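You operate a simulated robot arm through the tools that you are given. There is no shell and no other tool.

You run a simulated two-armed robot. Do the job below in one go: nothing can be reset, and whatever is moved stays where it is left.

JOB
Zero the oxygen meter, take a sample, then shut the sample valve.
Fine: it only zeroes with the valve shut; one press of ZERO.

The check looks at the end state, three seconds after you hand in, the way a careful person would. Anything else that was tipped, shoved, dropped, spilled or broken makes it a failure.

ROBOT AND FRAMES
Two 7-joint arms with two-finger grippers on one trunk that stands fixed in place. Base frame: the origin is at the foot of the trunk, x ahead of it, y to its left, z up; the work surface is at about z = 900. Units: mm, rad, N and s.
The left shoulder is at [60, 178, 1306], the right one opposite. With the tool pointing down near the work surface each hand reaches from about 100 to 620 mm from the base axis, measured 20 degrees to its own side. Payload 1.96 kg a hand.
The TCP of each hand is the grasp point between the finger pads, 20 mm short of the fingertips. In the tool frame z runs along the fingers and y along their closing line. Largest opening 72 mm; the body of the gripper starts 38 mm behind the TCP.
Orientation is that of the tool frame in the base frame, as a unit quaternion [x, y, z, w]. With the fingers straight down and closing along the base's y, the tool's x points along the base's -x, its y along +y and its z along -z.

CONTROLS
- The arms move only by the tool arm_command. It takes "left_increments", "right_increments" or both (then of equal length, played together; a hand with none holds still); each is a list of rows, each an object (a shift or turn left out is 0, a gripper value left out holds the last) with "linear": the shift along the tool's x, y, z in units of 50 mm (1.0 is 50 mm), a list of three; "turn": the turn, a rotation vector about the tool's x, y, z in units of 4 degrees (1.0 is 4 degrees), a list of three; "hand": the gripper command, from -1 (fully open) to 1 (shut), values between in proportion. In form: [{"linear": [tx, ty, tz], "turn": [wx, wy, wz], "hand": hand}, ...]. A call has 1 to 20 rows; each row shifts and turns the commanded pose from where the row before left it, along the tool's axes as they then stand. A call with a number of a shift or a turn outside -1 to 1 is refused whole. A row lasts 0.2 s, in which the tool goes at most 50 mm and 0.15 rad; a call with a longer step from one row to the next is refused whole, and so is a gripper value outside its range. A pose out of reach is approached as far as the arm can. The call stops where the force on the tool passes 40 N (or 10 N more than at its start, if that is more) or the arm is blocked; 0.2 s more then pass. The fingers move at their own pace (about 153 mm/s each) and stop on an object; they squeeze with about 22 N. The grip force told is the motor's: it shows also when the fingers shut on nothing. Time passes only in rows, and 0.2 s behind the last, so rows that do not move let the fingers close. The reply holds the time, the measured pose of the TCP, the force on the tool along the base axes, the opening and the grip force, in the units named above and with some noise, with the torque about the TCP (base axes, N m) and any sound that the robot's microphone picked up, and new pictures: "show" is both (left out), scene, wrist or none (wrist: the cameras of the hands that moved).
- Cameras (640 x 400 px; columns grow to the right, rows downward): "scene" is now at [26.2, -18.4, 1875.4]; the picture's right is [-0.22, -0.98, 0.00], its down [-0.56, 0.12, -0.82] and it looks along [0.80, -0.18, -0.57] (base axes); focal length 314 px, centre (320, 200). "left" rides on the left gripper at [71, -19, -82] in its tool frame; the picture's right is [0.26, 0.97, 0.00], its down [-0.67, 0.18, -0.72] and it looks along [-0.69, 0.19, 0.70] (tool axes); focal length 280 px, centre (320, 200). "right" rides on the right gripper at [71, 19, -82] in its tool frame; the picture's right is [-0.26, 0.97, 0.00], its down [-0.67, -0.18, -0.72] and it looks along [-0.69, -0.19, 0.70] (tool axes); focal length 280 px, centre (320, 200). There is no depth. A picture from a camera that has moved, and an enlarged one, comes with that camera's place and axes in the base frame and with its lens.
- slide_trunk(by): slides the trunk up (or, below 0, down) by that many mm; the arms and the scene camera ride with it, the base frame stays. It gives what a move gives, with no picture.
- aim_head(pan, tilt): turns the head with the scene camera to pan (to the left, within 1.501 rad either way) and tilt (down, from -0.506 to 1.204), counted from straight ahead of the robot. It gives what a move gives, and a new picture of the scene camera.
- close_up(camera, box): a new picture of the part [left, top, right, bottom] of that camera's present view, enlarged. No time passes.
- finish_job(): hands the job in; it is judged then, once.

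Places have to be worked out from the pictures, the camera data and where the tool is seen. Open the grippers and draw the arms clear of the work before you hand the job in, unless the task says otherwise.

The tools are called after "Request:" as a command line: name --argument value ..., lists and objects as JSON in quotes. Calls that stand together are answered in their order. arm_command: Moves the arms, as the interface text tells. Its arguments: {"type":"object","properties":{"left_increments":{"type":"array","items":{"type":"object","properties":{"linear":{"type":"array","items":{"type":"number"}},"turn":{"type":"array","items":{"type":"number"}},"hand":{"type":"number"}}}},"right_increments":{"type":"array","items":{"type":"object","properties":{"linear":{"type":"array","items":{"type":"number"}},"turn":{"type":"array","items":{"type":"number"}},"hand":{"type":"number"}}}},"show":{"type":"string","enum":["both","scene","wrist","none"]}},"required":[]} The other tools are called the same way: slide_trunk (by) slides the trunk up or down; aim_head (pan, tilt) turns the head that bears the scene camera; close_up (camera, box) takes an enlarged picture of a part of a camera's view; finish_job () hands the job in.

At the start:

```text
t: 0.0
left_tcp_pos: [394.2, 73.7, 1629.5]
left_orientation: [-0.001, 1.0, 0.0, 0.0]
left_contact_force: [-0.2, -0.6, 0.3]
left_moment: [0.01, 0.03, -0.01]
left_finger_gap: 72.4
left_grip_force: 0.0
right_tcp_pos: [409.9, -324.9, 1526.4]
right_orientation: [0.0, 1.0, 0.0, 0.001]
right_contact_force: [2.1, -0.5, 0.8]
right_moment: [0.0, 0.04, -0.01]
right_finger_gap: 72.0
right_grip_force: 0.0
trunk travel left (down, up): [-951.0, 39.0]
head pan, tilt: [-0.216, 0.611]
```

scene: 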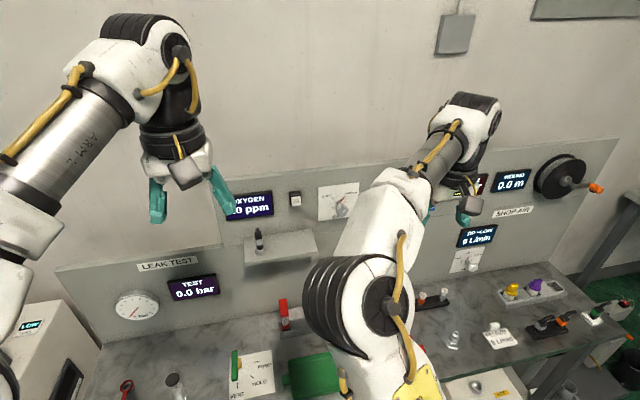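
right: 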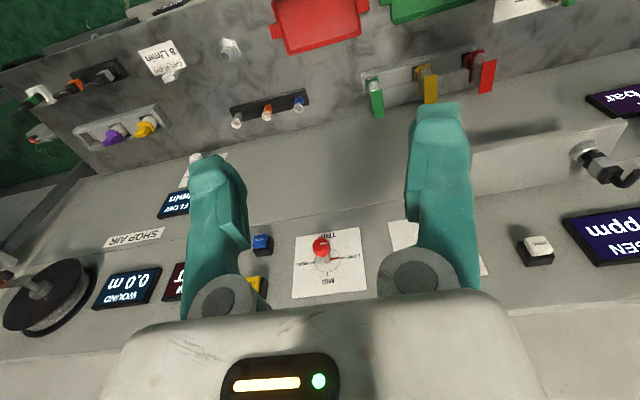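
left: 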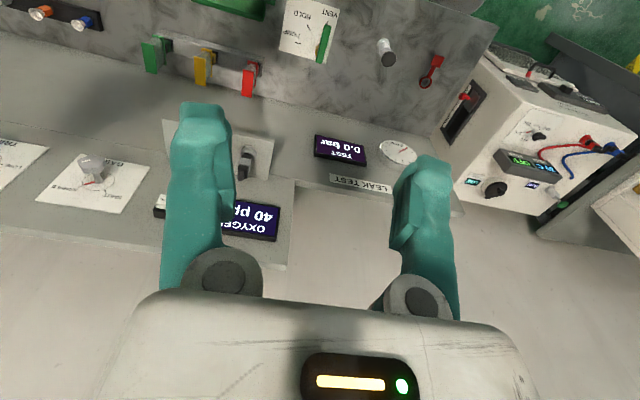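

The arms are high in front of the panel and partly block the scene view. I'll take close-ups of the oxygen meter area and the lever card to read the labels.

Request:
close_up --camera "scene" --box '[210, 160, 390, 280]'

Request:
close_up --camera "left" --box '[0, 100, 320, 300]'

Request:
close_up --camera "right" --box '[240, 120, 640, 330]'

```text
3.33 times, centred on (300, 220) of scene
camera zoom: at [26.2, -18.4, 1875.4], right [-0.22, -0.98, 0.0], down [-0.56, 0.12, -0.82], along [0.8, -0.18, -0.57], focal length 1048 px, centre (387, 133)
```

zoom: 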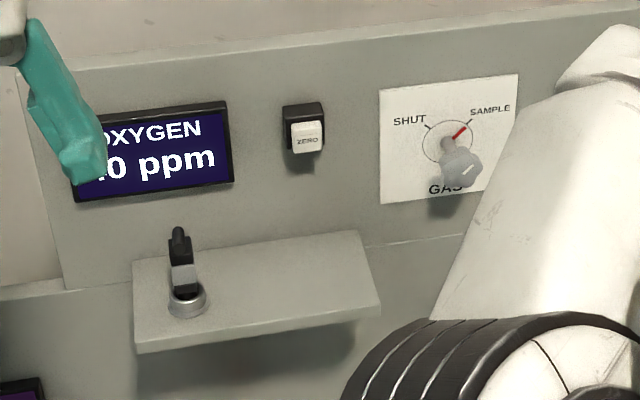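

```text
2.00 times, centred on (160, 200) of left
camera zoom: at [324.4, 53.7, 1711.1], right [-0.26, 0.97, 0.0], down [0.67, 0.18, 0.72], along [0.69, 0.19, -0.7], focal length 561 px, centre (640, 200)
```

zoom: 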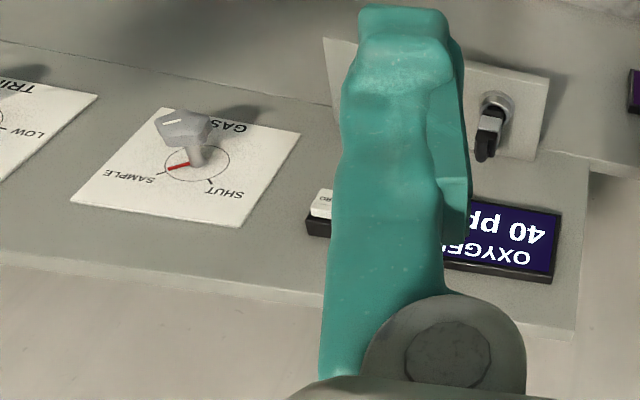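

```text
1.60 times, centred on (440, 225) of right
camera zoom: at [337.7, -305.0, 1607.4], right [0.26, 0.97, 0.0], down [0.67, -0.18, 0.72], along [0.69, -0.19, -0.7], focal length 449 px, centre (128, 160)
```

zoom: 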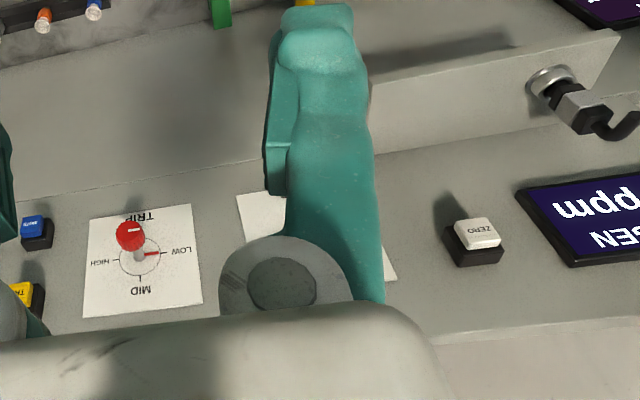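

The valve pointer (red) appears to be at SAMPLE right now and the meter reads about 40 ppm; ZERO triangulates to about [710, -105, 1392], the valve hub to about [738, -232, 1348] with a knob sticking out to x≈702. I'll zoom in closer on the knob, the button and the shelf item.

Request:
close_up --camera "scene" --box '[316, 180, 364, 210]'

Request:
close_up --camera "left" --box '[30, 140, 158, 220]'

Request:
close_up --camera "right" --box '[500, 120, 640, 280]'

Request:
close_up --camera "left" --box '[150, 110, 310, 250]'

```text
13.33 times, centred on (340, 195) of scene
camera zoom: at [26.2, -18.4, 1875.4], right [-0.22, -0.98, 0.0], down [-0.56, 0.12, -0.82], along [0.8, -0.18, -0.57], focal length 4191 px, centre (53, 267)
```

zoom: 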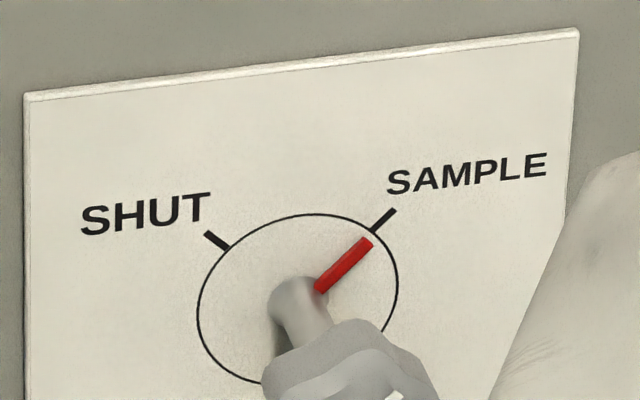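

```text
5.00 times, centred on (94, 180) of left
camera zoom: at [324.4, 53.7, 1711.1], right [-0.26, 0.97, 0.0], down [0.67, 0.18, 0.72], along [0.69, 0.19, -0.7], focal length 1402 px, centre (1450, 300)
```

zoom: 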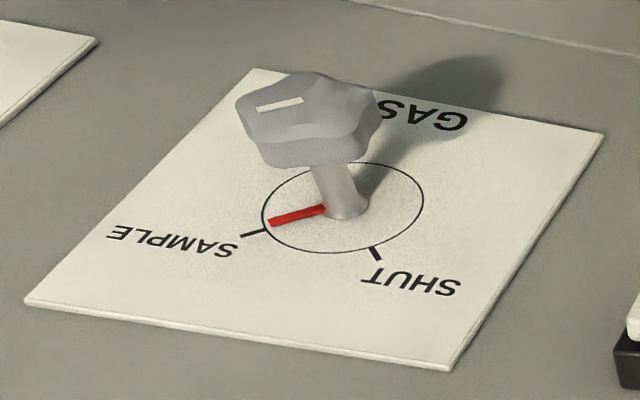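

```text
2.50 times, centred on (570, 200) of right
camera zoom: at [337.7, -305.0, 1607.4], right [0.26, 0.97, 0.0], down [0.67, -0.18, 0.72], along [0.69, -0.19, -0.7], focal length 701 px, centre (-305, 200)
```

zoom: 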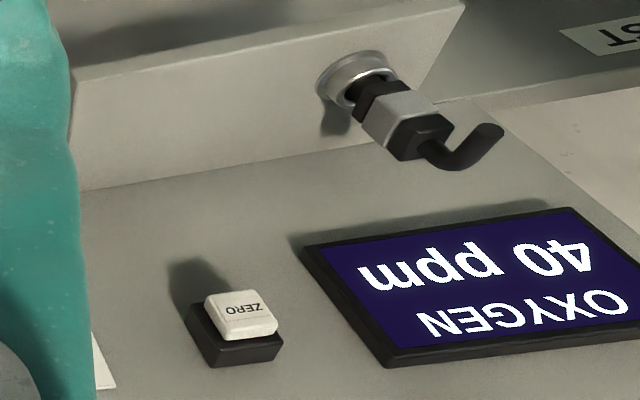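

```text
2.86 times, centred on (230, 180) of left
camera zoom: at [324.4, 53.7, 1711.1], right [-0.26, 0.97, 0.0], down [0.67, 0.18, 0.72], along [0.69, 0.19, -0.7], focal length 801 px, centre (577, 257)
```

zoom: 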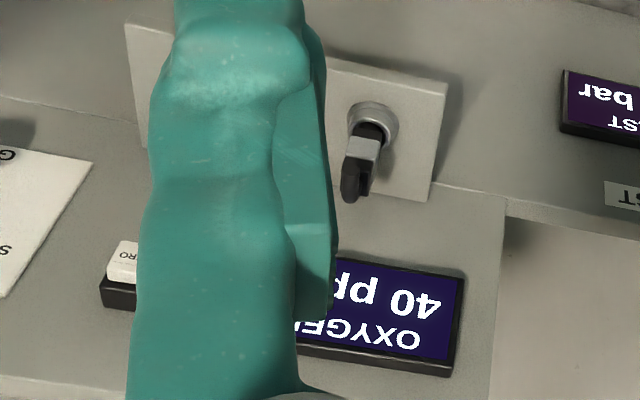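

The knob is a five-lobe star, about 40 mm across, on a stem coming out of the panel along -x. SAMPLE is up-right and SHUT up-left, so shutting is a 90° counterclockwise turn seen from here. I'll start swinging the right hand from pointing down to pointing forward while moving it toward the valve, staying well clear of the panel.

Request:
arm_command --right_increments '[{"linear": [-0.136, 0.082, 0.136], "turn": [0, -1, 0]}, {"linear": [-0.126, 0.082, 0.145], "turn": [0, -1, 0]}, {"linear": [-0.116, 0.082, 0.154], "turn": [0, -1, 0]}, {"linear": [-0.105, 0.082, 0.161], "turn": [0, -1, 0]}, {"linear": [-0.093, 0.082, 0.168], "turn": [0, -1, 0]}, {"linear": [-0.081, 0.082, 0.174], "turn": [0, -1, 0]}, {"linear": [-0.069, 0.082, 0.18], "turn": [0, -1, 0]}, {"linear": [-0.056, 0.082, 0.184], "turn": [0, -1, 0]}, {"linear": [-0.043, 0.082, 0.187], "turn": [0, -1, 0]}, {"linear": [-0.03, 0.082, 0.19], "turn": [0, -1, 0]}]' --show "both"

```text
t: 2.2
left_tcp_pos: [395.2, 73.0, 1630.5]
left_orientation: [0.0, 1.0, -0.001, 0.0]
left_contact_force: [0.4, -0.4, 0.2]
left_moment: [-0.01, -0.01, -0.01]
left_finger_gap: 72.1
left_grip_force: 0.1
right_tcp_pos: [476.2, -282.7, 1458.7]
right_orientation: [-0.001, 0.939, -0.001, 0.343]
right_contact_force: [-0.2, -1.0, 0.1]
right_moment: [0.01, -0.02, 0.01]
right_finger_gap: 72.1
right_grip_force: 0.0
trunk travel left (down, up): [-951.0, 39.0]
head pan, tilt: [-0.216, 0.611]
camera scene: at [26.1, -18.0, 1875.5], right [-0.22, -0.98, 0.0], down [-0.56, 0.12, -0.82], along [0.8, -0.18, -0.57], focal length 314 px, centre (320, 200)
camera right: at [369.7, -263.4, 1474.9], right [0.2, 0.97, 0.17], down [0.05, -0.18, 0.98], along [0.98, -0.19, -0.09], focal length 280 px, centre (320, 200)
```

scene: 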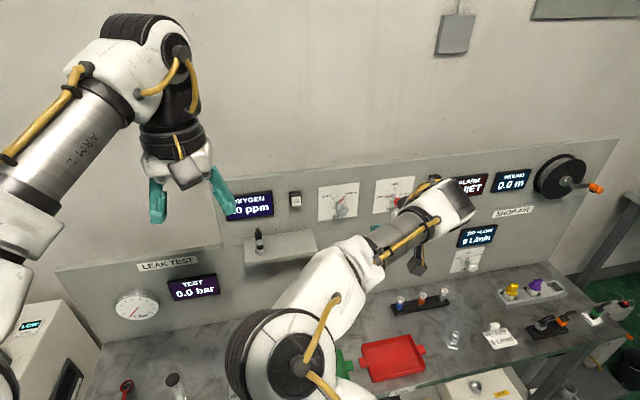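
right: 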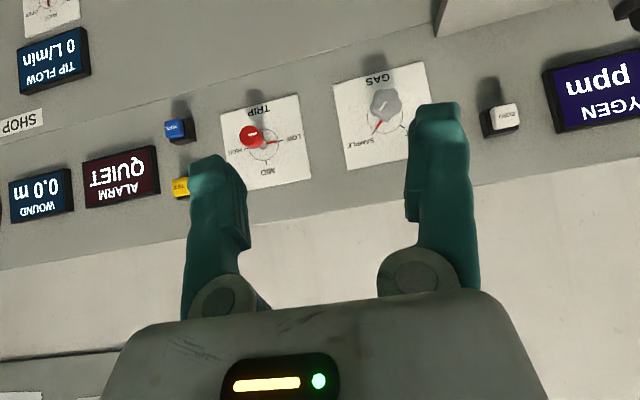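

The hand is rotating as planned and the view is clear. I'll continue the swing toward forward-pointing.

Request:
arm_command --right_increments '[{"linear": [-0.017, 0.082, 0.192], "turn": [0, -1, 0]}, {"linear": [-0.003, 0.082, 0.192], "turn": [0, -1, 0]}, {"linear": [0.01, 0.082, 0.192], "turn": [0, -1, 0]}, {"linear": [0.023, 0.082, 0.191], "turn": [0, -1, 0]}, {"linear": [0.037, 0.082, 0.189], "turn": [0, -1, 0]}, {"linear": [0.05, 0.082, 0.186], "turn": [0, -1, 0]}, {"linear": [0.063, 0.082, 0.182], "turn": [0, -1, 0]}, {"linear": [0.075, 0.082, 0.177], "turn": [0, -1, 0]}, {"linear": [0.087, 0.082, 0.171], "turn": [0, -1, 0]}, {"linear": [0.099, 0.082, 0.165], "turn": [0, -1, 0]}, {"linear": [0.1, 0, 0], "turn": [0, -1, 0]}, {"linear": [0.1, 0, 0], "turn": [0, -1, 0]}, {"linear": [0.1, 0, 0], "turn": [0, -0.5, 0]}]' --show "both"

```text
t: 5.0
left_tcp_pos: [395.8, 73.1, 1629.2]
left_orientation: [0.001, 1.0, 0.0, 0.0]
left_contact_force: [-0.6, 0.2, -0.4]
left_moment: [-0.01, 0.01, 0.02]
left_finger_gap: 72.1
left_grip_force: 0.0
right_tcp_pos: [543.4, -241.9, 1374.4]
right_orientation: [0.0, 0.706, -0.001, 0.708]
right_contact_force: [-0.3, 0.9, 0.7]
right_moment: [0.03, 0.0, -0.02]
right_finger_gap: 72.0
right_grip_force: 0.1
trunk travel left (down, up): [-951.0, 39.0]
head pan, tilt: [-0.216, 0.611]
camera scene: at [26.7, -18.6, 1875.4], right [-0.22, -0.98, 0.0], down [-0.56, 0.12, -0.82], along [0.8, -0.18, -0.57], focal length 314 px, centre (320, 200)
camera right: at [462.1, -223.1, 1303.3], right [0.0, 0.97, 0.26], down [-0.72, -0.18, 0.67], along [0.7, -0.19, 0.69], focal length 280 px, centre (320, 200)
```

scene: 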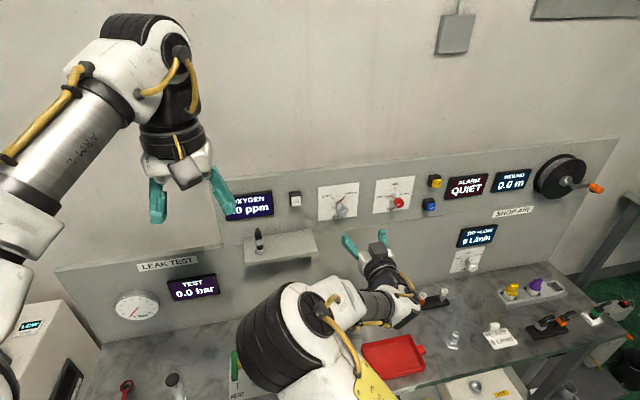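
right: 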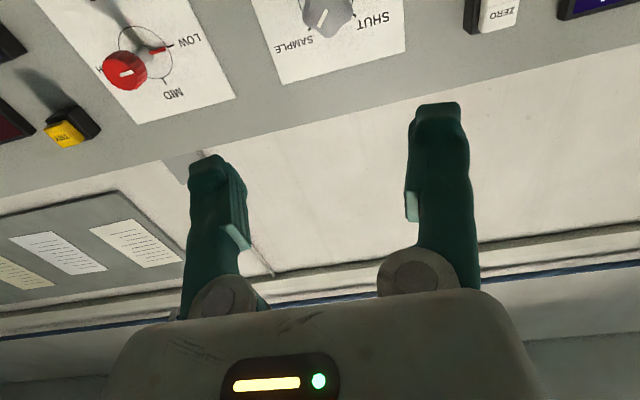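

Now the hand points forward at [543, -242, 1374]. I'll refine the knob position with close-ups from all three cameras.

Request:
close_up --camera "scene" --box '[304, 170, 400, 230]'

Request:
close_up --camera "left" --box '[30, 140, 158, 220]'

Request:
close_up --camera "right" --box '[240, 0, 432, 120]'

```text
6.67 times, centred on (352, 200) of scene
camera zoom: at [26.7, -18.6, 1875.4], right [-0.22, -0.98, 0.0], down [-0.56, 0.12, -0.82], along [0.8, -0.18, -0.57], focal length 2096 px, centre (107, 200)
```

zoom: 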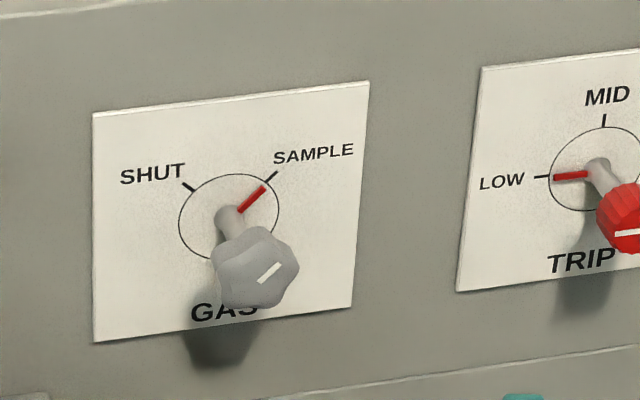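

```text
5.00 times, centred on (94, 180) of left
camera zoom: at [324.9, 53.5, 1711.0], right [-0.26, 0.97, 0.0], down [0.67, 0.18, 0.72], along [0.69, 0.19, -0.7], focal length 1402 px, centre (1450, 300)
```

zoom: 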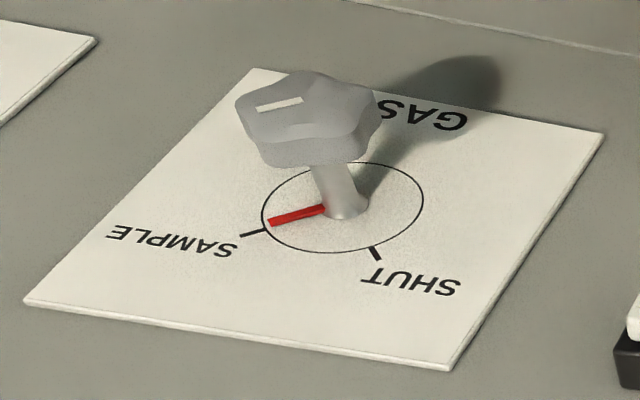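

```text
3.33 times, centred on (336, 60) of right
camera zoom: at [462.1, -223.1, 1303.3], right [0.0, 0.97, 0.26], down [-0.72, -0.18, 0.67], along [0.7, -0.19, 0.69], focal length 935 px, centre (267, 667)
```

zoom: 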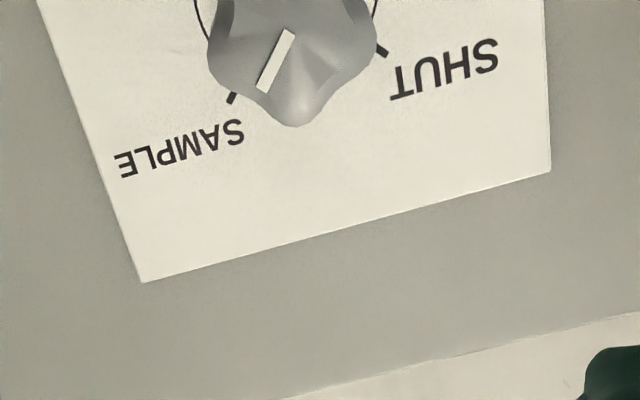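

Triangulating again gives the knob axis at y≈-228, z≈1354, with the knob body around x≈685–698 and the plate face at x≈730. I'll line up at x≈590 and roll the hand +27°, so the fingers will close on a lobe and the valley opposite it.

Request:
arm_command --right_increments '[{"linear": [0.2, 0.14, 0.5], "hand": -1}, {"linear": [0.2, 0.14, 0.5], "hand": -1}, {"turn": [0, 0, 1]}, {"turn": [0, 0, 1]}, {"turn": [0, 0, 1]}, {"turn": [0, 0, 1]}, {"turn": [0, 0, 1]}, {"turn": [0, 0, 1]}, {"turn": [0, 0, 0.75]}, {}]' --show "both"

```text
t: 7.2
left_tcp_pos: [395.6, 72.9, 1630.6]
left_orientation: [0.0, 1.0, 0.0, 0.0]
left_contact_force: [0.1, 0.1, -0.2]
left_moment: [-0.02, 0.01, 0.01]
left_finger_gap: 72.2
left_grip_force: 0.0
right_tcp_pos: [591.5, -227.1, 1356.2]
right_orientation: [0.165, 0.687, 0.166, 0.688]
right_contact_force: [0.0, -0.1, -0.3]
right_moment: [0.01, -0.01, 0.02]
right_finger_gap: 72.1
right_grip_force: 0.0
trunk travel left (down, up): [-951.0, 39.0]
head pan, tilt: [-0.216, 0.611]
camera scene: at [26.0, -18.2, 1875.4], right [-0.22, -0.98, 0.0], down [-0.56, 0.12, -0.82], along [0.8, -0.18, -0.57], focal length 314 px, centre (320, 200)
camera right: at [510.9, -178.6, 1300.9], right [0.0, 0.74, 0.67], down [-0.72, -0.47, 0.52], along [0.7, -0.48, 0.53], focal length 280 px, centre (320, 200)
```

scene: 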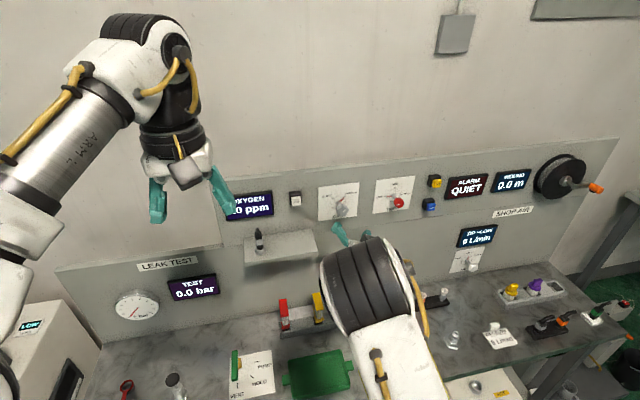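
right: 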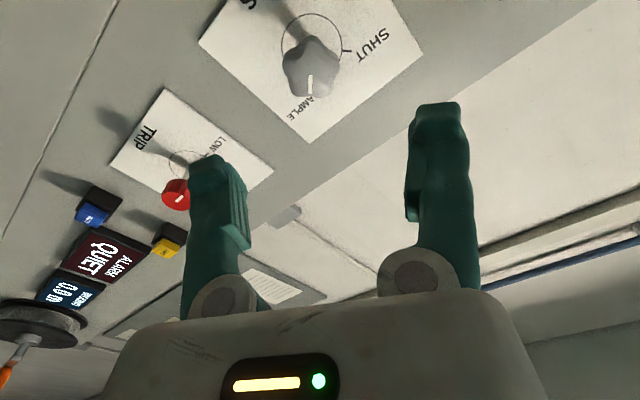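

The hand is lined up and rolled, and the wrist camera now sees the knob between the fingers. I'll zoom in to check the alignment before advancing.

Request:
close_up --camera "right" --box '[230, 0, 390, 100]'

Request:
close_up --camera "left" --box '[20, 60, 212, 180]'

Request:
close_up --camera "scene" --box '[290, 170, 418, 250]'

```text
4.00 times, centred on (310, 50) of right
camera zoom: at [510.9, -178.6, 1300.9], right [0.0, 0.74, 0.67], down [-0.72, -0.47, 0.52], along [0.7, -0.48, 0.53], focal length 1122 px, centre (360, 800)
```

zoom: 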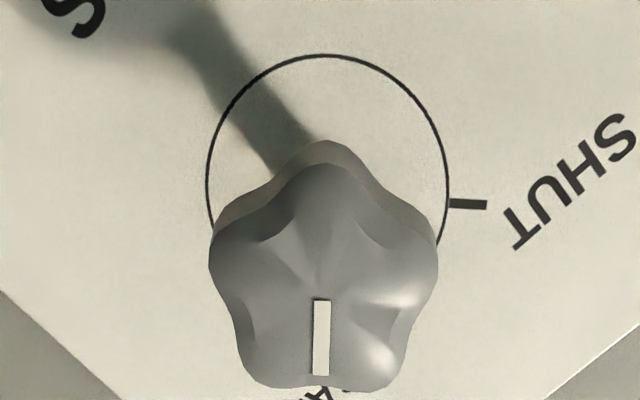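

```text
3.33 times, centred on (116, 120) of left
camera zoom: at [324.2, 53.9, 1711.2], right [-0.26, 0.97, 0.0], down [0.67, 0.18, 0.72], along [0.69, 0.19, -0.7], focal length 935 px, centre (1000, 467)
```

zoom: 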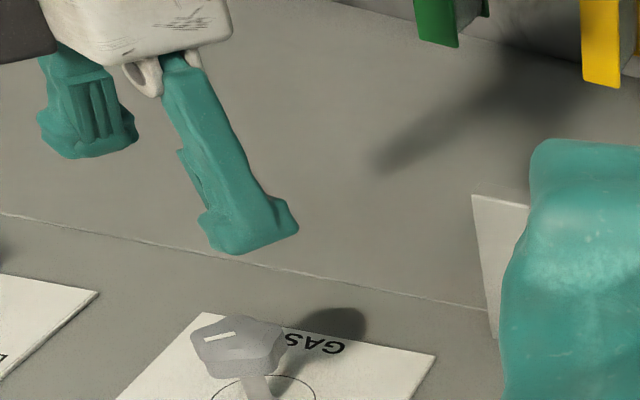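

```text
5.00 times, centred on (354, 210) of scene
camera zoom: at [26.0, -18.2, 1875.4], right [-0.22, -0.98, 0.0], down [-0.56, 0.12, -0.82], along [0.8, -0.18, -0.57], focal length 1572 px, centre (150, 150)
```

zoom: 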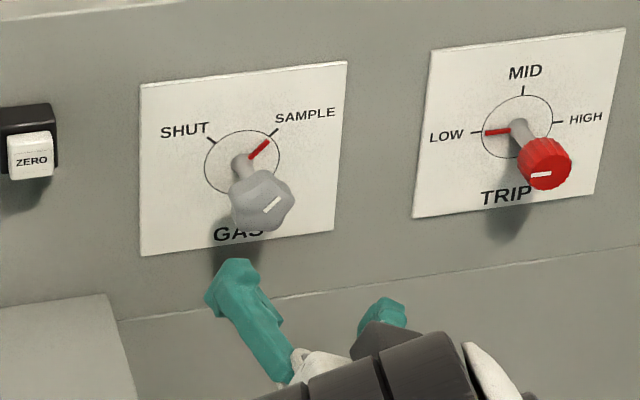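

The wrist view shows the hand's closing line will take the SHUT-side lobe and the valley opposite. Taking all three views together, the axis is y≈-229.5, z≈1349, the knob centre is x≈697 and the plate is x≈738. I'll shift laterally to match and advance to just short of the knob.

Request:
arm_command --right_increments '[{"linear": [0.098, -0.104, 0.2], "hand": -1}, {"linear": [0, 0, 0.4]}, {"linear": [0, 0, 0.4]}, {"linear": [0, 0, 0.3]}, {}]' --show "both"

Request:
close_up --camera "right" --box '[160, 40, 480, 240]'

Request:
close_up --camera "left" --box '[20, 100, 212, 220]'

Request:
close_up --camera "scene" --box '[290, 170, 418, 250]'

```text
t: 8.4
left_tcp_pos: [394.0, 73.3, 1628.9]
left_orientation: [0.001, 1.0, 0.0, 0.0]
left_contact_force: [0.2, -0.5, 0.1]
left_moment: [-0.03, 0.01, 0.01]
left_finger_gap: 72.1
left_grip_force: 0.2
right_tcp_pos: [656.5, -229.8, 1347.3]
right_orientation: [0.165, 0.687, 0.164, 0.688]
right_contact_force: [0.0, -0.3, 0.3]
right_moment: [0.02, 0.01, 0.02]
right_finger_gap: 72.2
right_grip_force: 0.1
trunk travel left (down, up): [-951.0, 39.0]
head pan, tilt: [-0.216, 0.611]
camera scene: at [26.1, -18.3, 1875.4], right [-0.22, -0.98, 0.0], down [-0.56, 0.12, -0.82], along [0.8, -0.18, -0.57], focal length 314 px, centre (320, 200)
camera right: at [576.2, -180.7, 1293.2], right [0.0, 0.74, 0.67], down [-0.72, -0.47, 0.52], along [0.7, -0.48, 0.53], focal length 280 px, centre (320, 200)
```

scene: 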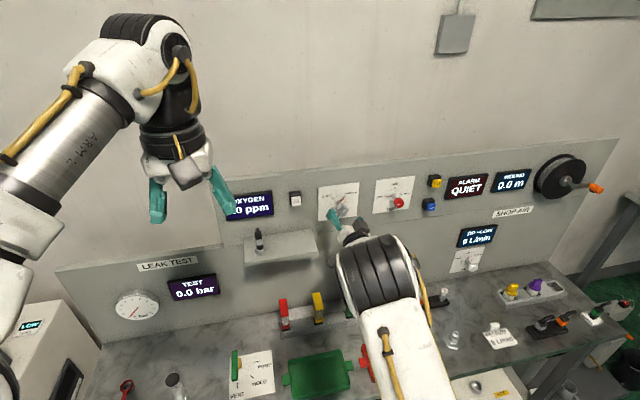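
right: 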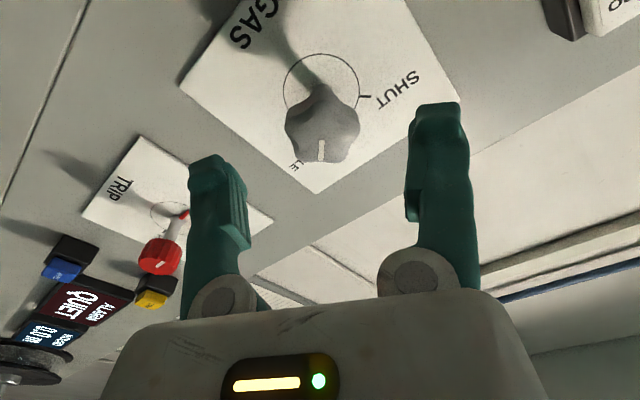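

```text
2.00 times, centred on (320, 140) of right
camera zoom: at [576.2, -180.7, 1293.2], right [0.0, 0.74, 0.67], down [-0.72, -0.47, 0.52], along [0.7, -0.48, 0.53], focal length 561 px, centre (320, 320)
```

zoom: 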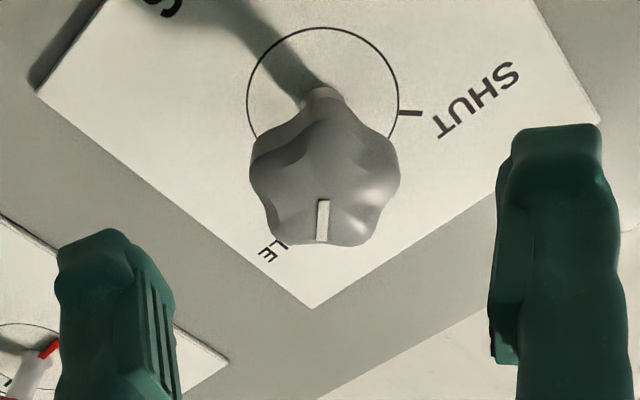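

```text
3.33 times, centred on (116, 160) of left
camera zoom: at [324.3, 53.8, 1711.1], right [-0.26, 0.97, 0.0], down [0.67, 0.18, 0.72], along [0.69, 0.19, -0.7], focal length 935 px, centre (1000, 333)
```

zoom: 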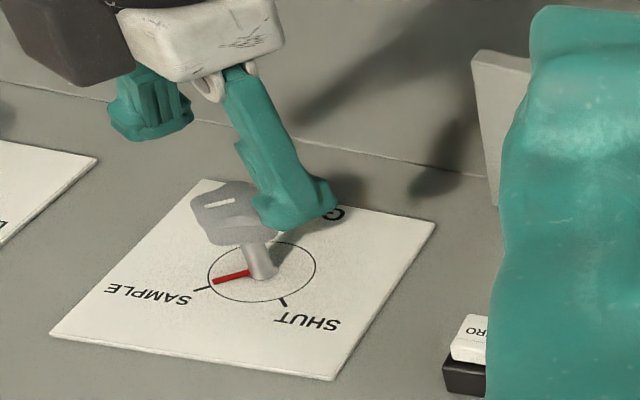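

```text
5.00 times, centred on (354, 210) of scene
camera zoom: at [26.1, -18.3, 1875.4], right [-0.22, -0.98, 0.0], down [-0.56, 0.12, -0.82], along [0.8, -0.18, -0.57], focal length 1572 px, centre (150, 150)
```

zoom: 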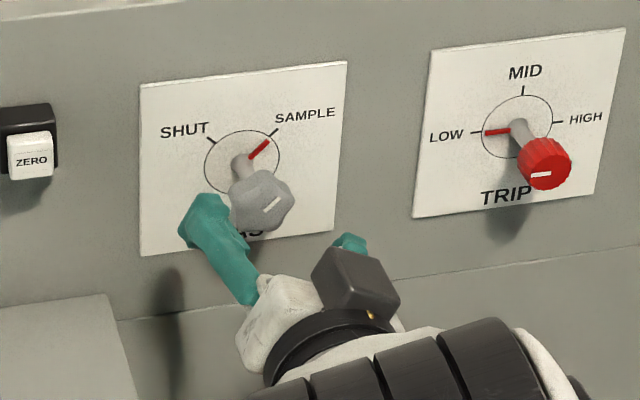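

The knob is centred on the hand's axis in the wrist view (expected about (320, 171), seen about (324, 170)). I'll advance 40 mm to straddle the knob, then check before closing.

Request:
arm_command --right_increments '[{"linear": [0, 0, 0.2], "hand": -1}, {"linear": [0, 0, 0.2]}, {"linear": [0, 0, 0.2]}, {"linear": [0, 0, 0.2]}, {}]' --show "both"

Request:
close_up --camera "left" --box '[20, 100, 212, 220]'

Request:
close_up --camera "right" --box '[160, 60, 480, 260]'

```text
t: 9.6
left_tcp_pos: [395.0, 73.6, 1629.1]
left_orientation: [0.0, 1.0, 0.0, 0.0]
left_contact_force: [0.7, 0.2, -0.1]
left_moment: [0.03, 0.03, 0.03]
left_finger_gap: 71.7
left_grip_force: 0.1
right_tcp_pos: [696.6, -231.6, 1349.7]
right_orientation: [0.164, 0.687, 0.165, 0.688]
right_contact_force: [-0.2, 0.0, 0.0]
right_moment: [-0.01, -0.01, -0.03]
right_finger_gap: 72.1
right_grip_force: 0.1
trunk travel left (down, up): [-951.0, 39.0]
head pan, tilt: [-0.216, 0.611]
camera scene: at [26.3, -18.3, 1875.4], right [-0.22, -0.98, 0.0], down [-0.56, 0.12, -0.82], along [0.8, -0.18, -0.57], focal length 314 px, centre (320, 200)
camera right: at [615.9, -181.8, 1294.6], right [0.0, 0.74, 0.67], down [-0.72, -0.47, 0.52], along [0.7, -0.48, 0.53], focal length 280 px, centre (320, 200)
```

scene: 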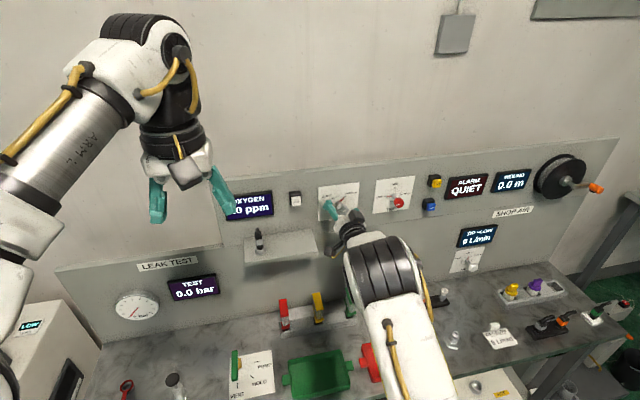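
right: 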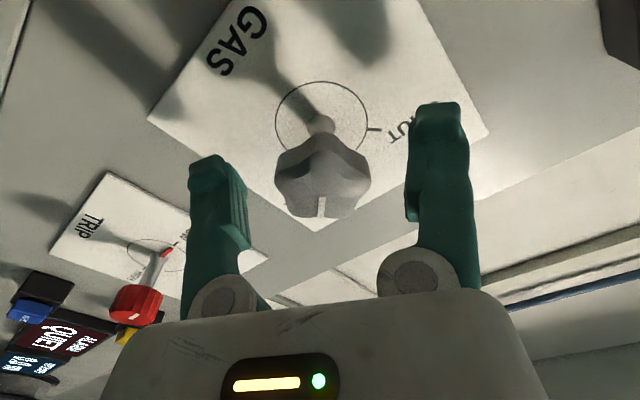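

```text
3.33 times, centred on (116, 160) of left
camera zoom: at [324.5, 53.8, 1711.1], right [-0.26, 0.97, 0.0], down [0.67, 0.18, 0.72], along [0.69, 0.19, -0.7], focal length 935 px, centre (1000, 333)
```

zoom: 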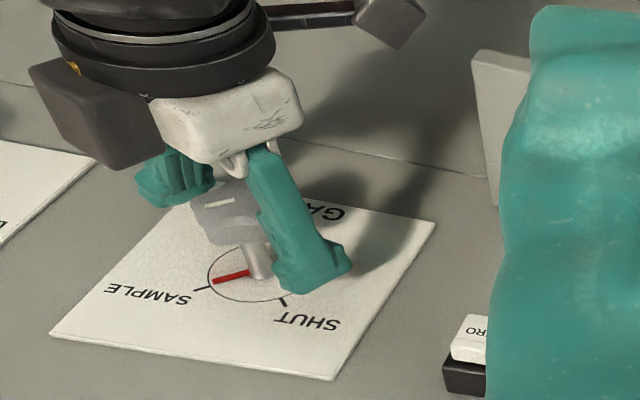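

```text
2.00 times, centred on (320, 160) of right
camera zoom: at [615.9, -181.8, 1294.6], right [0.0, 0.74, 0.67], down [-0.72, -0.47, 0.52], along [0.7, -0.48, 0.53], focal length 561 px, centre (320, 280)
```

zoom: 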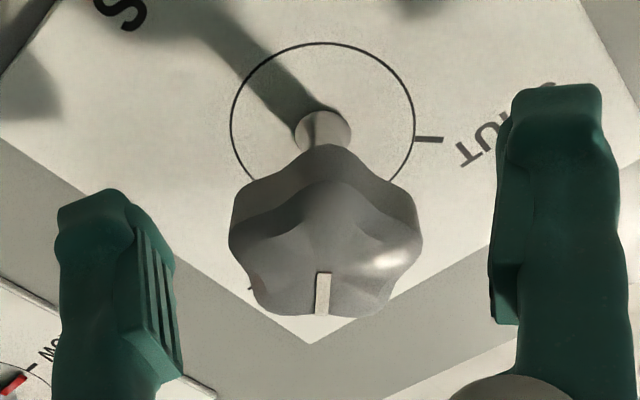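

The fingers straddle the knob with no contact force. I'll close the gripper on it.

Request:
arm_command --right_increments '[{"hand": 1}, {"hand": 1}, {"hand": 1}]' --show "wrist"

Request:
close_up --camera "left" --box '[20, 100, 212, 220]'

```text
t: 10.4
left_tcp_pos: [394.5, 74.0, 1628.9]
left_orientation: [0.0, 1.0, 0.0, 0.0]
left_contact_force: [0.1, -0.6, 0.1]
left_moment: [0.0, 0.0, 0.01]
left_finger_gap: 71.7
left_grip_force: 0.0
right_tcp_pos: [696.8, -229.0, 1348.9]
right_orientation: [0.164, 0.687, 0.165, 0.688]
right_contact_force: [0.7, 1.7, 2.9]
right_moment: [0.02, -0.02, 0.06]
right_finger_gap: 29.5
right_grip_force: 40.0
trunk travel left (down, up): [-951.0, 39.0]
head pan, tilt: [-0.216, 0.611]
camera right: at [615.7, -181.2, 1295.0], right [0.0, 0.74, 0.67], down [-0.72, -0.47, 0.52], along [0.7, -0.48, 0.53], focal length 280 px, centre (320, 200)
```

right: 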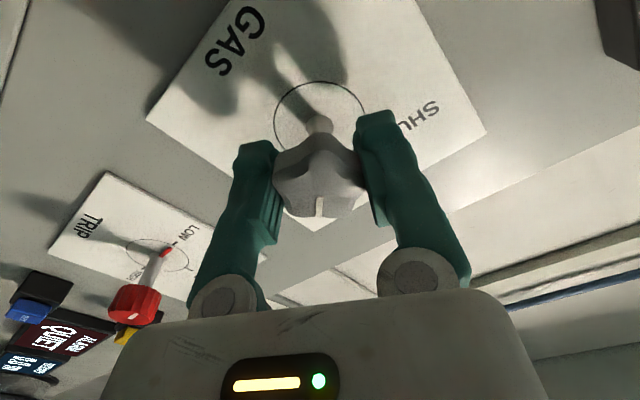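

```text
3.33 times, centred on (116, 160) of left
camera zoom: at [324.2, 54.4, 1711.2], right [-0.26, 0.97, 0.0], down [0.67, 0.18, 0.72], along [0.69, 0.19, -0.7], focal length 935 px, centre (1000, 333)
```

zoom: 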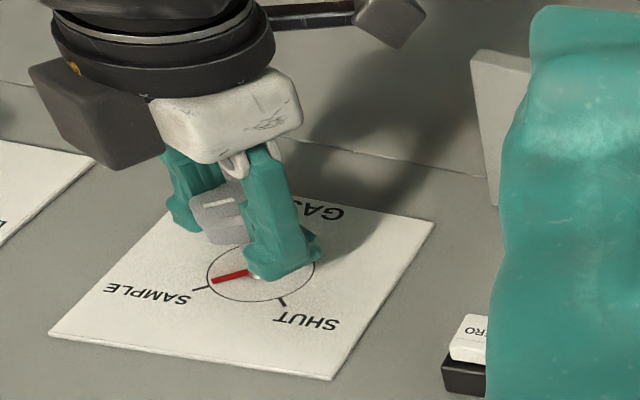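

The grip is firm (29.5 mm across the knob) and the side force is only about 3 N, so the hand is well centred. I'll turn counterclockwise (negative about tool z) for the first 20° and check.

Request:
arm_command --right_increments '[{"turn": [0, 0, -1], "hand": 1}, {"turn": [0, 0, -1]}, {"turn": [0, 0, -1]}, {"turn": [0, 0, -1]}, {"turn": [0, 0, -1]}]' --show "wrist"

Request:
close_up --camera "left" --box '[20, 100, 212, 220]'

```text
t: 11.6
left_tcp_pos: [393.8, 73.9, 1629.8]
left_orientation: [0.0, 1.0, 0.0, 0.0]
left_contact_force: [-0.1, 1.4, 0.1]
left_moment: [0.02, -0.03, 0.01]
left_finger_gap: 72.0
left_grip_force: 0.1
right_tcp_pos: [697.9, -230.2, 1349.4]
right_orientation: [0.042, 0.705, 0.042, 0.707]
right_contact_force: [-1.1, 2.3, 5.9]
right_moment: [0.03, -0.39, -0.05]
right_finger_gap: 29.2
right_grip_force: 40.0
trunk travel left (down, up): [-951.0, 39.0]
head pan, tilt: [-0.216, 0.611]
camera right: at [615.8, -203.0, 1281.3], right [0.0, 0.93, 0.37], down [-0.72, -0.26, 0.65], along [0.7, -0.27, 0.67], focal length 280 px, centre (320, 200)
```

right: 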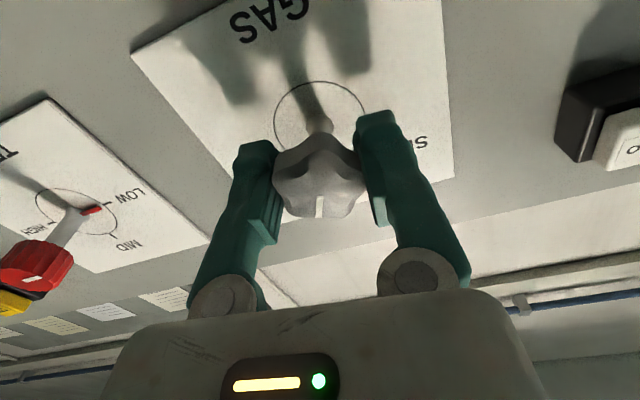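

```text
3.33 times, centred on (116, 160) of left
camera zoom: at [323.0, 54.7, 1711.3], right [-0.26, 0.97, 0.0], down [0.67, 0.18, 0.72], along [0.69, 0.19, -0.7], focal length 935 px, centre (1000, 333)
```

zoom: 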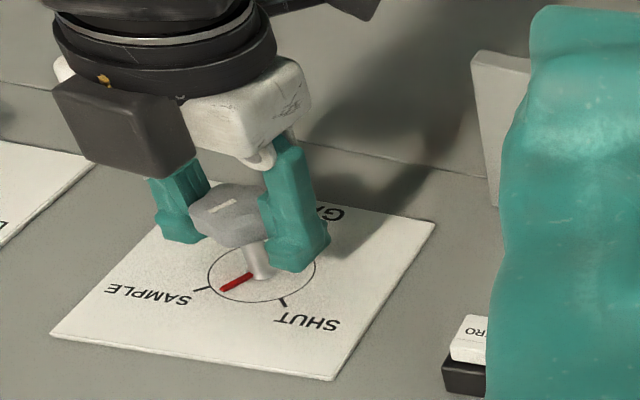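

The red pointer is turning with the hand toward SHUT and forces stay low. I'll turn another 48°.

Request:
arm_command --right_increments '[{"turn": [0, 0, -1], "hand": 1}, {"turn": [0, 0, -1]}, {"turn": [0, 0, -1]}, {"turn": [0, 0, -1]}, {"turn": [0, 0, -1]}, {"turn": [0, 0, -1]}, {"turn": [0, 0, -1]}, {"turn": [0, 0, -1]}, {"turn": [0, 0, -1]}, {"turn": [0, 0, -1]}, {"turn": [0, 0, -1]}, {"turn": [0, 0, -1]}]' --show "wrist"

Request:
close_up --camera "left" --box '[20, 100, 212, 220]'

```text
t: 14.2
left_tcp_pos: [394.3, 72.7, 1630.1]
left_orientation: [0.001, 1.0, 0.0, 0.0]
left_contact_force: [-0.1, 1.3, 0.4]
left_moment: [-0.01, 0.01, 0.0]
left_finger_gap: 72.0
left_grip_force: 0.0
right_tcp_pos: [697.7, -230.2, 1349.2]
right_orientation: [-0.248, 0.661, -0.249, 0.663]
right_contact_force: [5.8, -2.0, 16.2]
right_moment: [-0.01, 0.16, -0.29]
right_finger_gap: 29.4
right_grip_force: 40.0
trunk travel left (down, up): [-951.0, 39.0]
head pan, tilt: [-0.216, 0.611]
camera right: at [615.9, -262.8, 1283.3], right [0.0, 0.9, -0.44], down [-0.72, 0.31, 0.63], along [0.7, 0.31, 0.65], focal length 280 px, centre (320, 200)
```

right: 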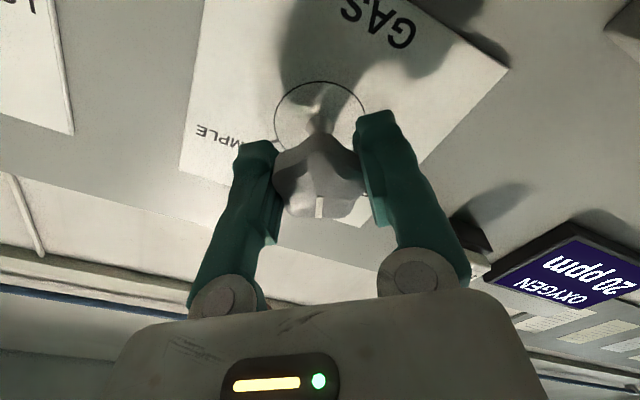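

```text
3.33 times, centred on (116, 160) of left
camera zoom: at [323.4, 54.3, 1711.4], right [-0.26, 0.97, 0.0], down [0.67, 0.18, 0.72], along [0.69, 0.19, -0.7], focal length 935 px, centre (1000, 333)
```

zoom: 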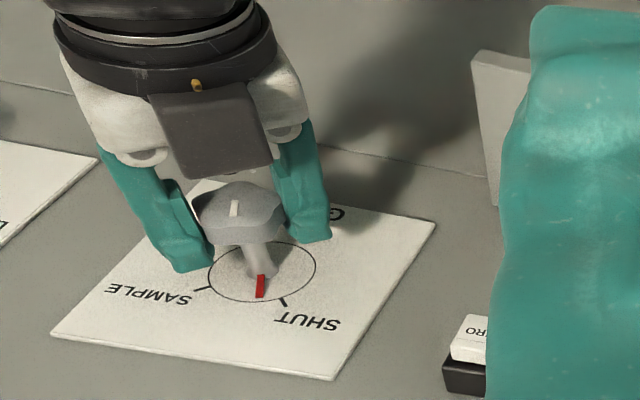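

The pointer is near SHUT (the meter dropped to 20 ppm), with about 22° left. The tool is being pushed up with 16 N, so I'll ease the hand up about 1 mm while finishing the turn.

Request:
arm_command --right_increments '[{"linear": [-0.015, -0.013, 0], "turn": [0, 0, -1], "hand": 1}, {"turn": [0, 0, -1]}, {"turn": [0, 0, -1]}, {"turn": [0, 0, -1]}]' --show "wrist"

Request:
close_up --camera "left" --box '[52, 150, 148, 210]'

```text
t: 15.2
left_tcp_pos: [393.5, 73.2, 1630.3]
left_orientation: [0.0, 1.0, 0.0, 0.0]
left_contact_force: [-0.2, 0.3, -0.3]
left_moment: [-0.01, 0.0, -0.01]
left_finger_gap: 72.0
left_grip_force: 0.0
right_tcp_pos: [697.4, -230.6, 1349.7]
right_orientation: [-0.338, 0.621, -0.337, 0.621]
right_contact_force: [1.6, -0.9, 6.4]
right_moment: [-0.01, -0.09, 0.21]
right_finger_gap: 29.5
right_grip_force: 40.1
trunk travel left (down, up): [-951.0, 39.0]
head pan, tilt: [-0.216, 0.611]
camera right: at [615.7, -279.7, 1295.0], right [0.0, 0.74, -0.67], down [-0.72, 0.47, 0.52], along [0.7, 0.48, 0.53], focal length 280 px, centre (320, 200)
```

right: 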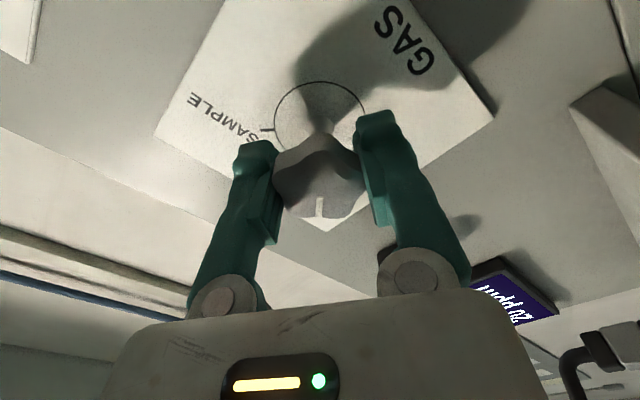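

```text
6.67 times, centred on (100, 180) of left
camera zoom: at [323.7, 53.8, 1711.2], right [-0.26, 0.97, 0.0], down [0.67, 0.18, 0.72], along [0.69, 0.19, -0.7], focal length 1869 px, centre (1787, 333)
```

zoom: 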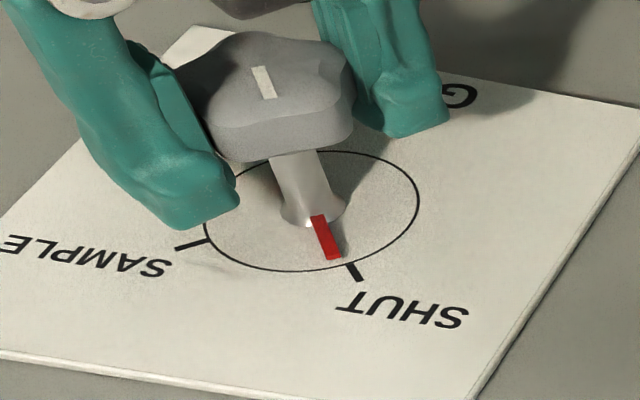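

The force dropped and the pointer is about 6° short of the SHUT tick. I'll turn the last 6°.

Request:
arm_command --right_increments '[{"turn": [0, 0, -1], "hand": 1}, {"turn": [0, 0, -0.5]}, {}]' --show "wrist"

Request:
close_up --camera "left" --box '[52, 150, 148, 210]'

Request:
close_up --camera "scene" --box '[210, 160, 402, 280]'

```text
t: 16.0
left_tcp_pos: [392.6, 72.4, 1629.9]
left_orientation: [0.0, 1.0, 0.001, 0.0]
left_contact_force: [-0.3, -0.5, 0.8]
left_moment: [0.02, 0.02, 0.0]
left_finger_gap: 72.2
left_grip_force: 0.1
right_tcp_pos: [696.1, -231.0, 1350.1]
right_orientation: [-0.37, 0.603, -0.37, 0.603]
right_contact_force: [-5.8, 0.5, -3.2]
right_moment: [0.02, 0.15, -0.08]
right_finger_gap: 29.2
right_grip_force: 40.1
trunk travel left (down, up): [-951.0, 39.0]
head pan, tilt: [-0.216, 0.611]
camera right: at [615.7, -285.2, 1300.5], right [0.0, 0.67, -0.74], down [-0.72, 0.52, 0.47], along [0.7, 0.53, 0.48], focal length 280 px, centre (320, 200)
```

right: 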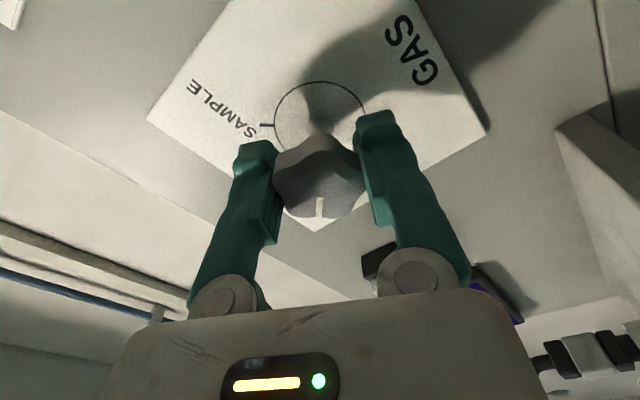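

```text
6.67 times, centred on (100, 180) of left
camera zoom: at [323.2, 53.8, 1711.2], right [-0.26, 0.97, 0.0], down [0.67, 0.18, 0.72], along [0.69, 0.19, -0.7], focal length 1869 px, centre (1787, 333)
```

zoom: 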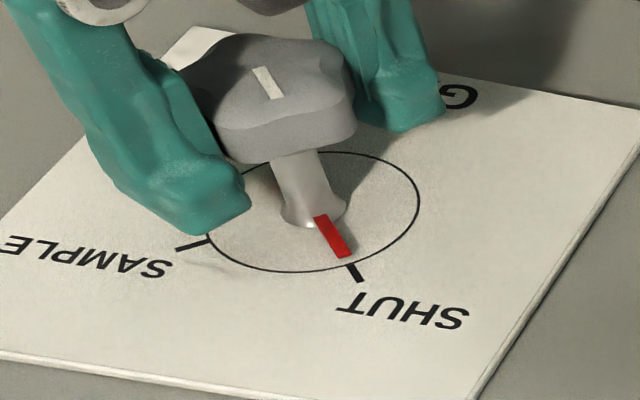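

```text
3.33 times, centred on (306, 220) of scene
camera zoom: at [24.8, -18.2, 1875.3], right [-0.22, -0.98, 0.0], down [-0.56, 0.12, -0.82], along [0.8, -0.18, -0.57], focal length 1048 px, centre (367, 133)
```

zoom: 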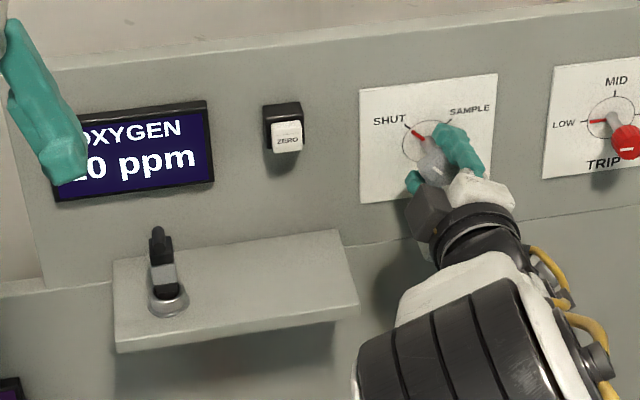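

The pointer now lies on the SHUT tick after a 90° turn, with small forces. I'll release the knob and back straight out 110 mm, then confirm the valve and the reading.

Request:
arm_command --right_increments '[{"hand": -1}, {"hand": -1}, {"linear": [0, 0, -0.3]}, {"linear": [0, 0, -0.5]}, {"linear": [0, 0, -0.7]}, {"linear": [0, 0, -0.7]}, {}]' --show "both"

Request:
close_up --camera "left" --box '[52, 140, 180, 220]'

Request:
close_up --camera "scene" --box '[210, 160, 402, 280]'

```text
t: 17.6
left_tcp_pos: [395.5, 73.1, 1629.7]
left_orientation: [0.0, 1.0, 0.0, -0.001]
left_contact_force: [-0.5, 0.3, -0.3]
left_moment: [0.0, 0.01, -0.01]
left_finger_gap: 72.1
left_grip_force: 0.0
right_tcp_pos: [586.9, -229.2, 1352.1]
right_orientation: [-0.37, 0.602, -0.37, 0.603]
right_contact_force: [0.7, -0.3, 1.0]
right_moment: [-0.01, -0.02, 0.03]
right_finger_gap: 71.9
right_grip_force: 0.0
trunk travel left (down, up): [-951.0, 39.0]
head pan, tilt: [-0.216, 0.611]
camera scene: at [27.0, -18.3, 1875.4], right [-0.22, -0.98, 0.0], down [-0.56, 0.12, -0.82], along [0.8, -0.18, -0.57], focal length 314 px, centre (320, 200)
camera right: at [505.8, -284.6, 1302.5], right [0.0, 0.67, -0.74], down [-0.72, 0.52, 0.47], along [0.7, 0.53, 0.48], focal length 280 px, centre (320, 200)
```

scene: 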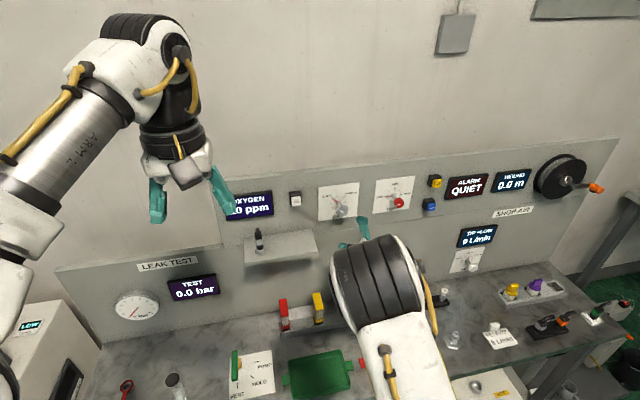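
right: 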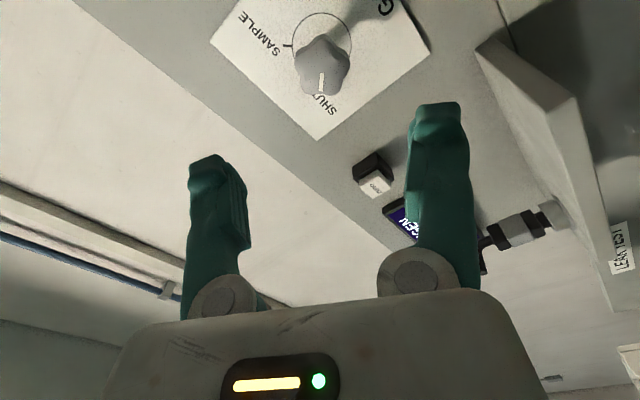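

```text
5.00 times, centred on (116, 180) of left
camera zoom: at [325.1, 53.8, 1711.0], right [-0.26, 0.97, 0.0], down [0.67, 0.18, 0.72], along [0.69, 0.19, -0.7], focal length 1402 px, centre (1340, 300)
```

zoom: 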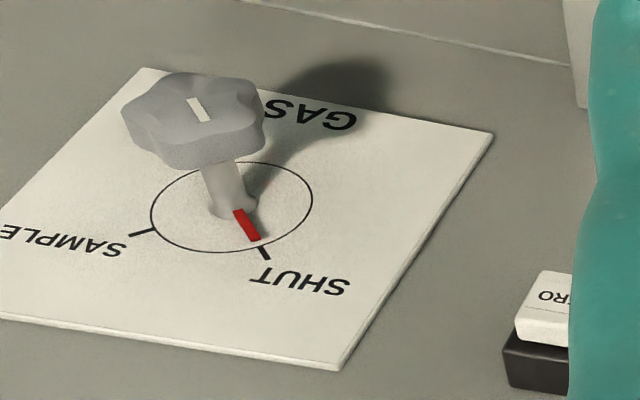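

```text
3.33 times, centred on (306, 220) of scene
camera zoom: at [27.0, -18.3, 1875.4], right [-0.22, -0.98, 0.0], down [-0.56, 0.12, -0.82], along [0.8, -0.18, -0.57], focal length 1048 px, centre (367, 133)
```

zoom: 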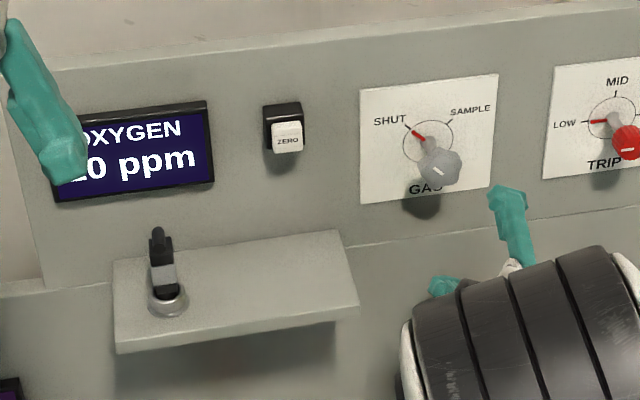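

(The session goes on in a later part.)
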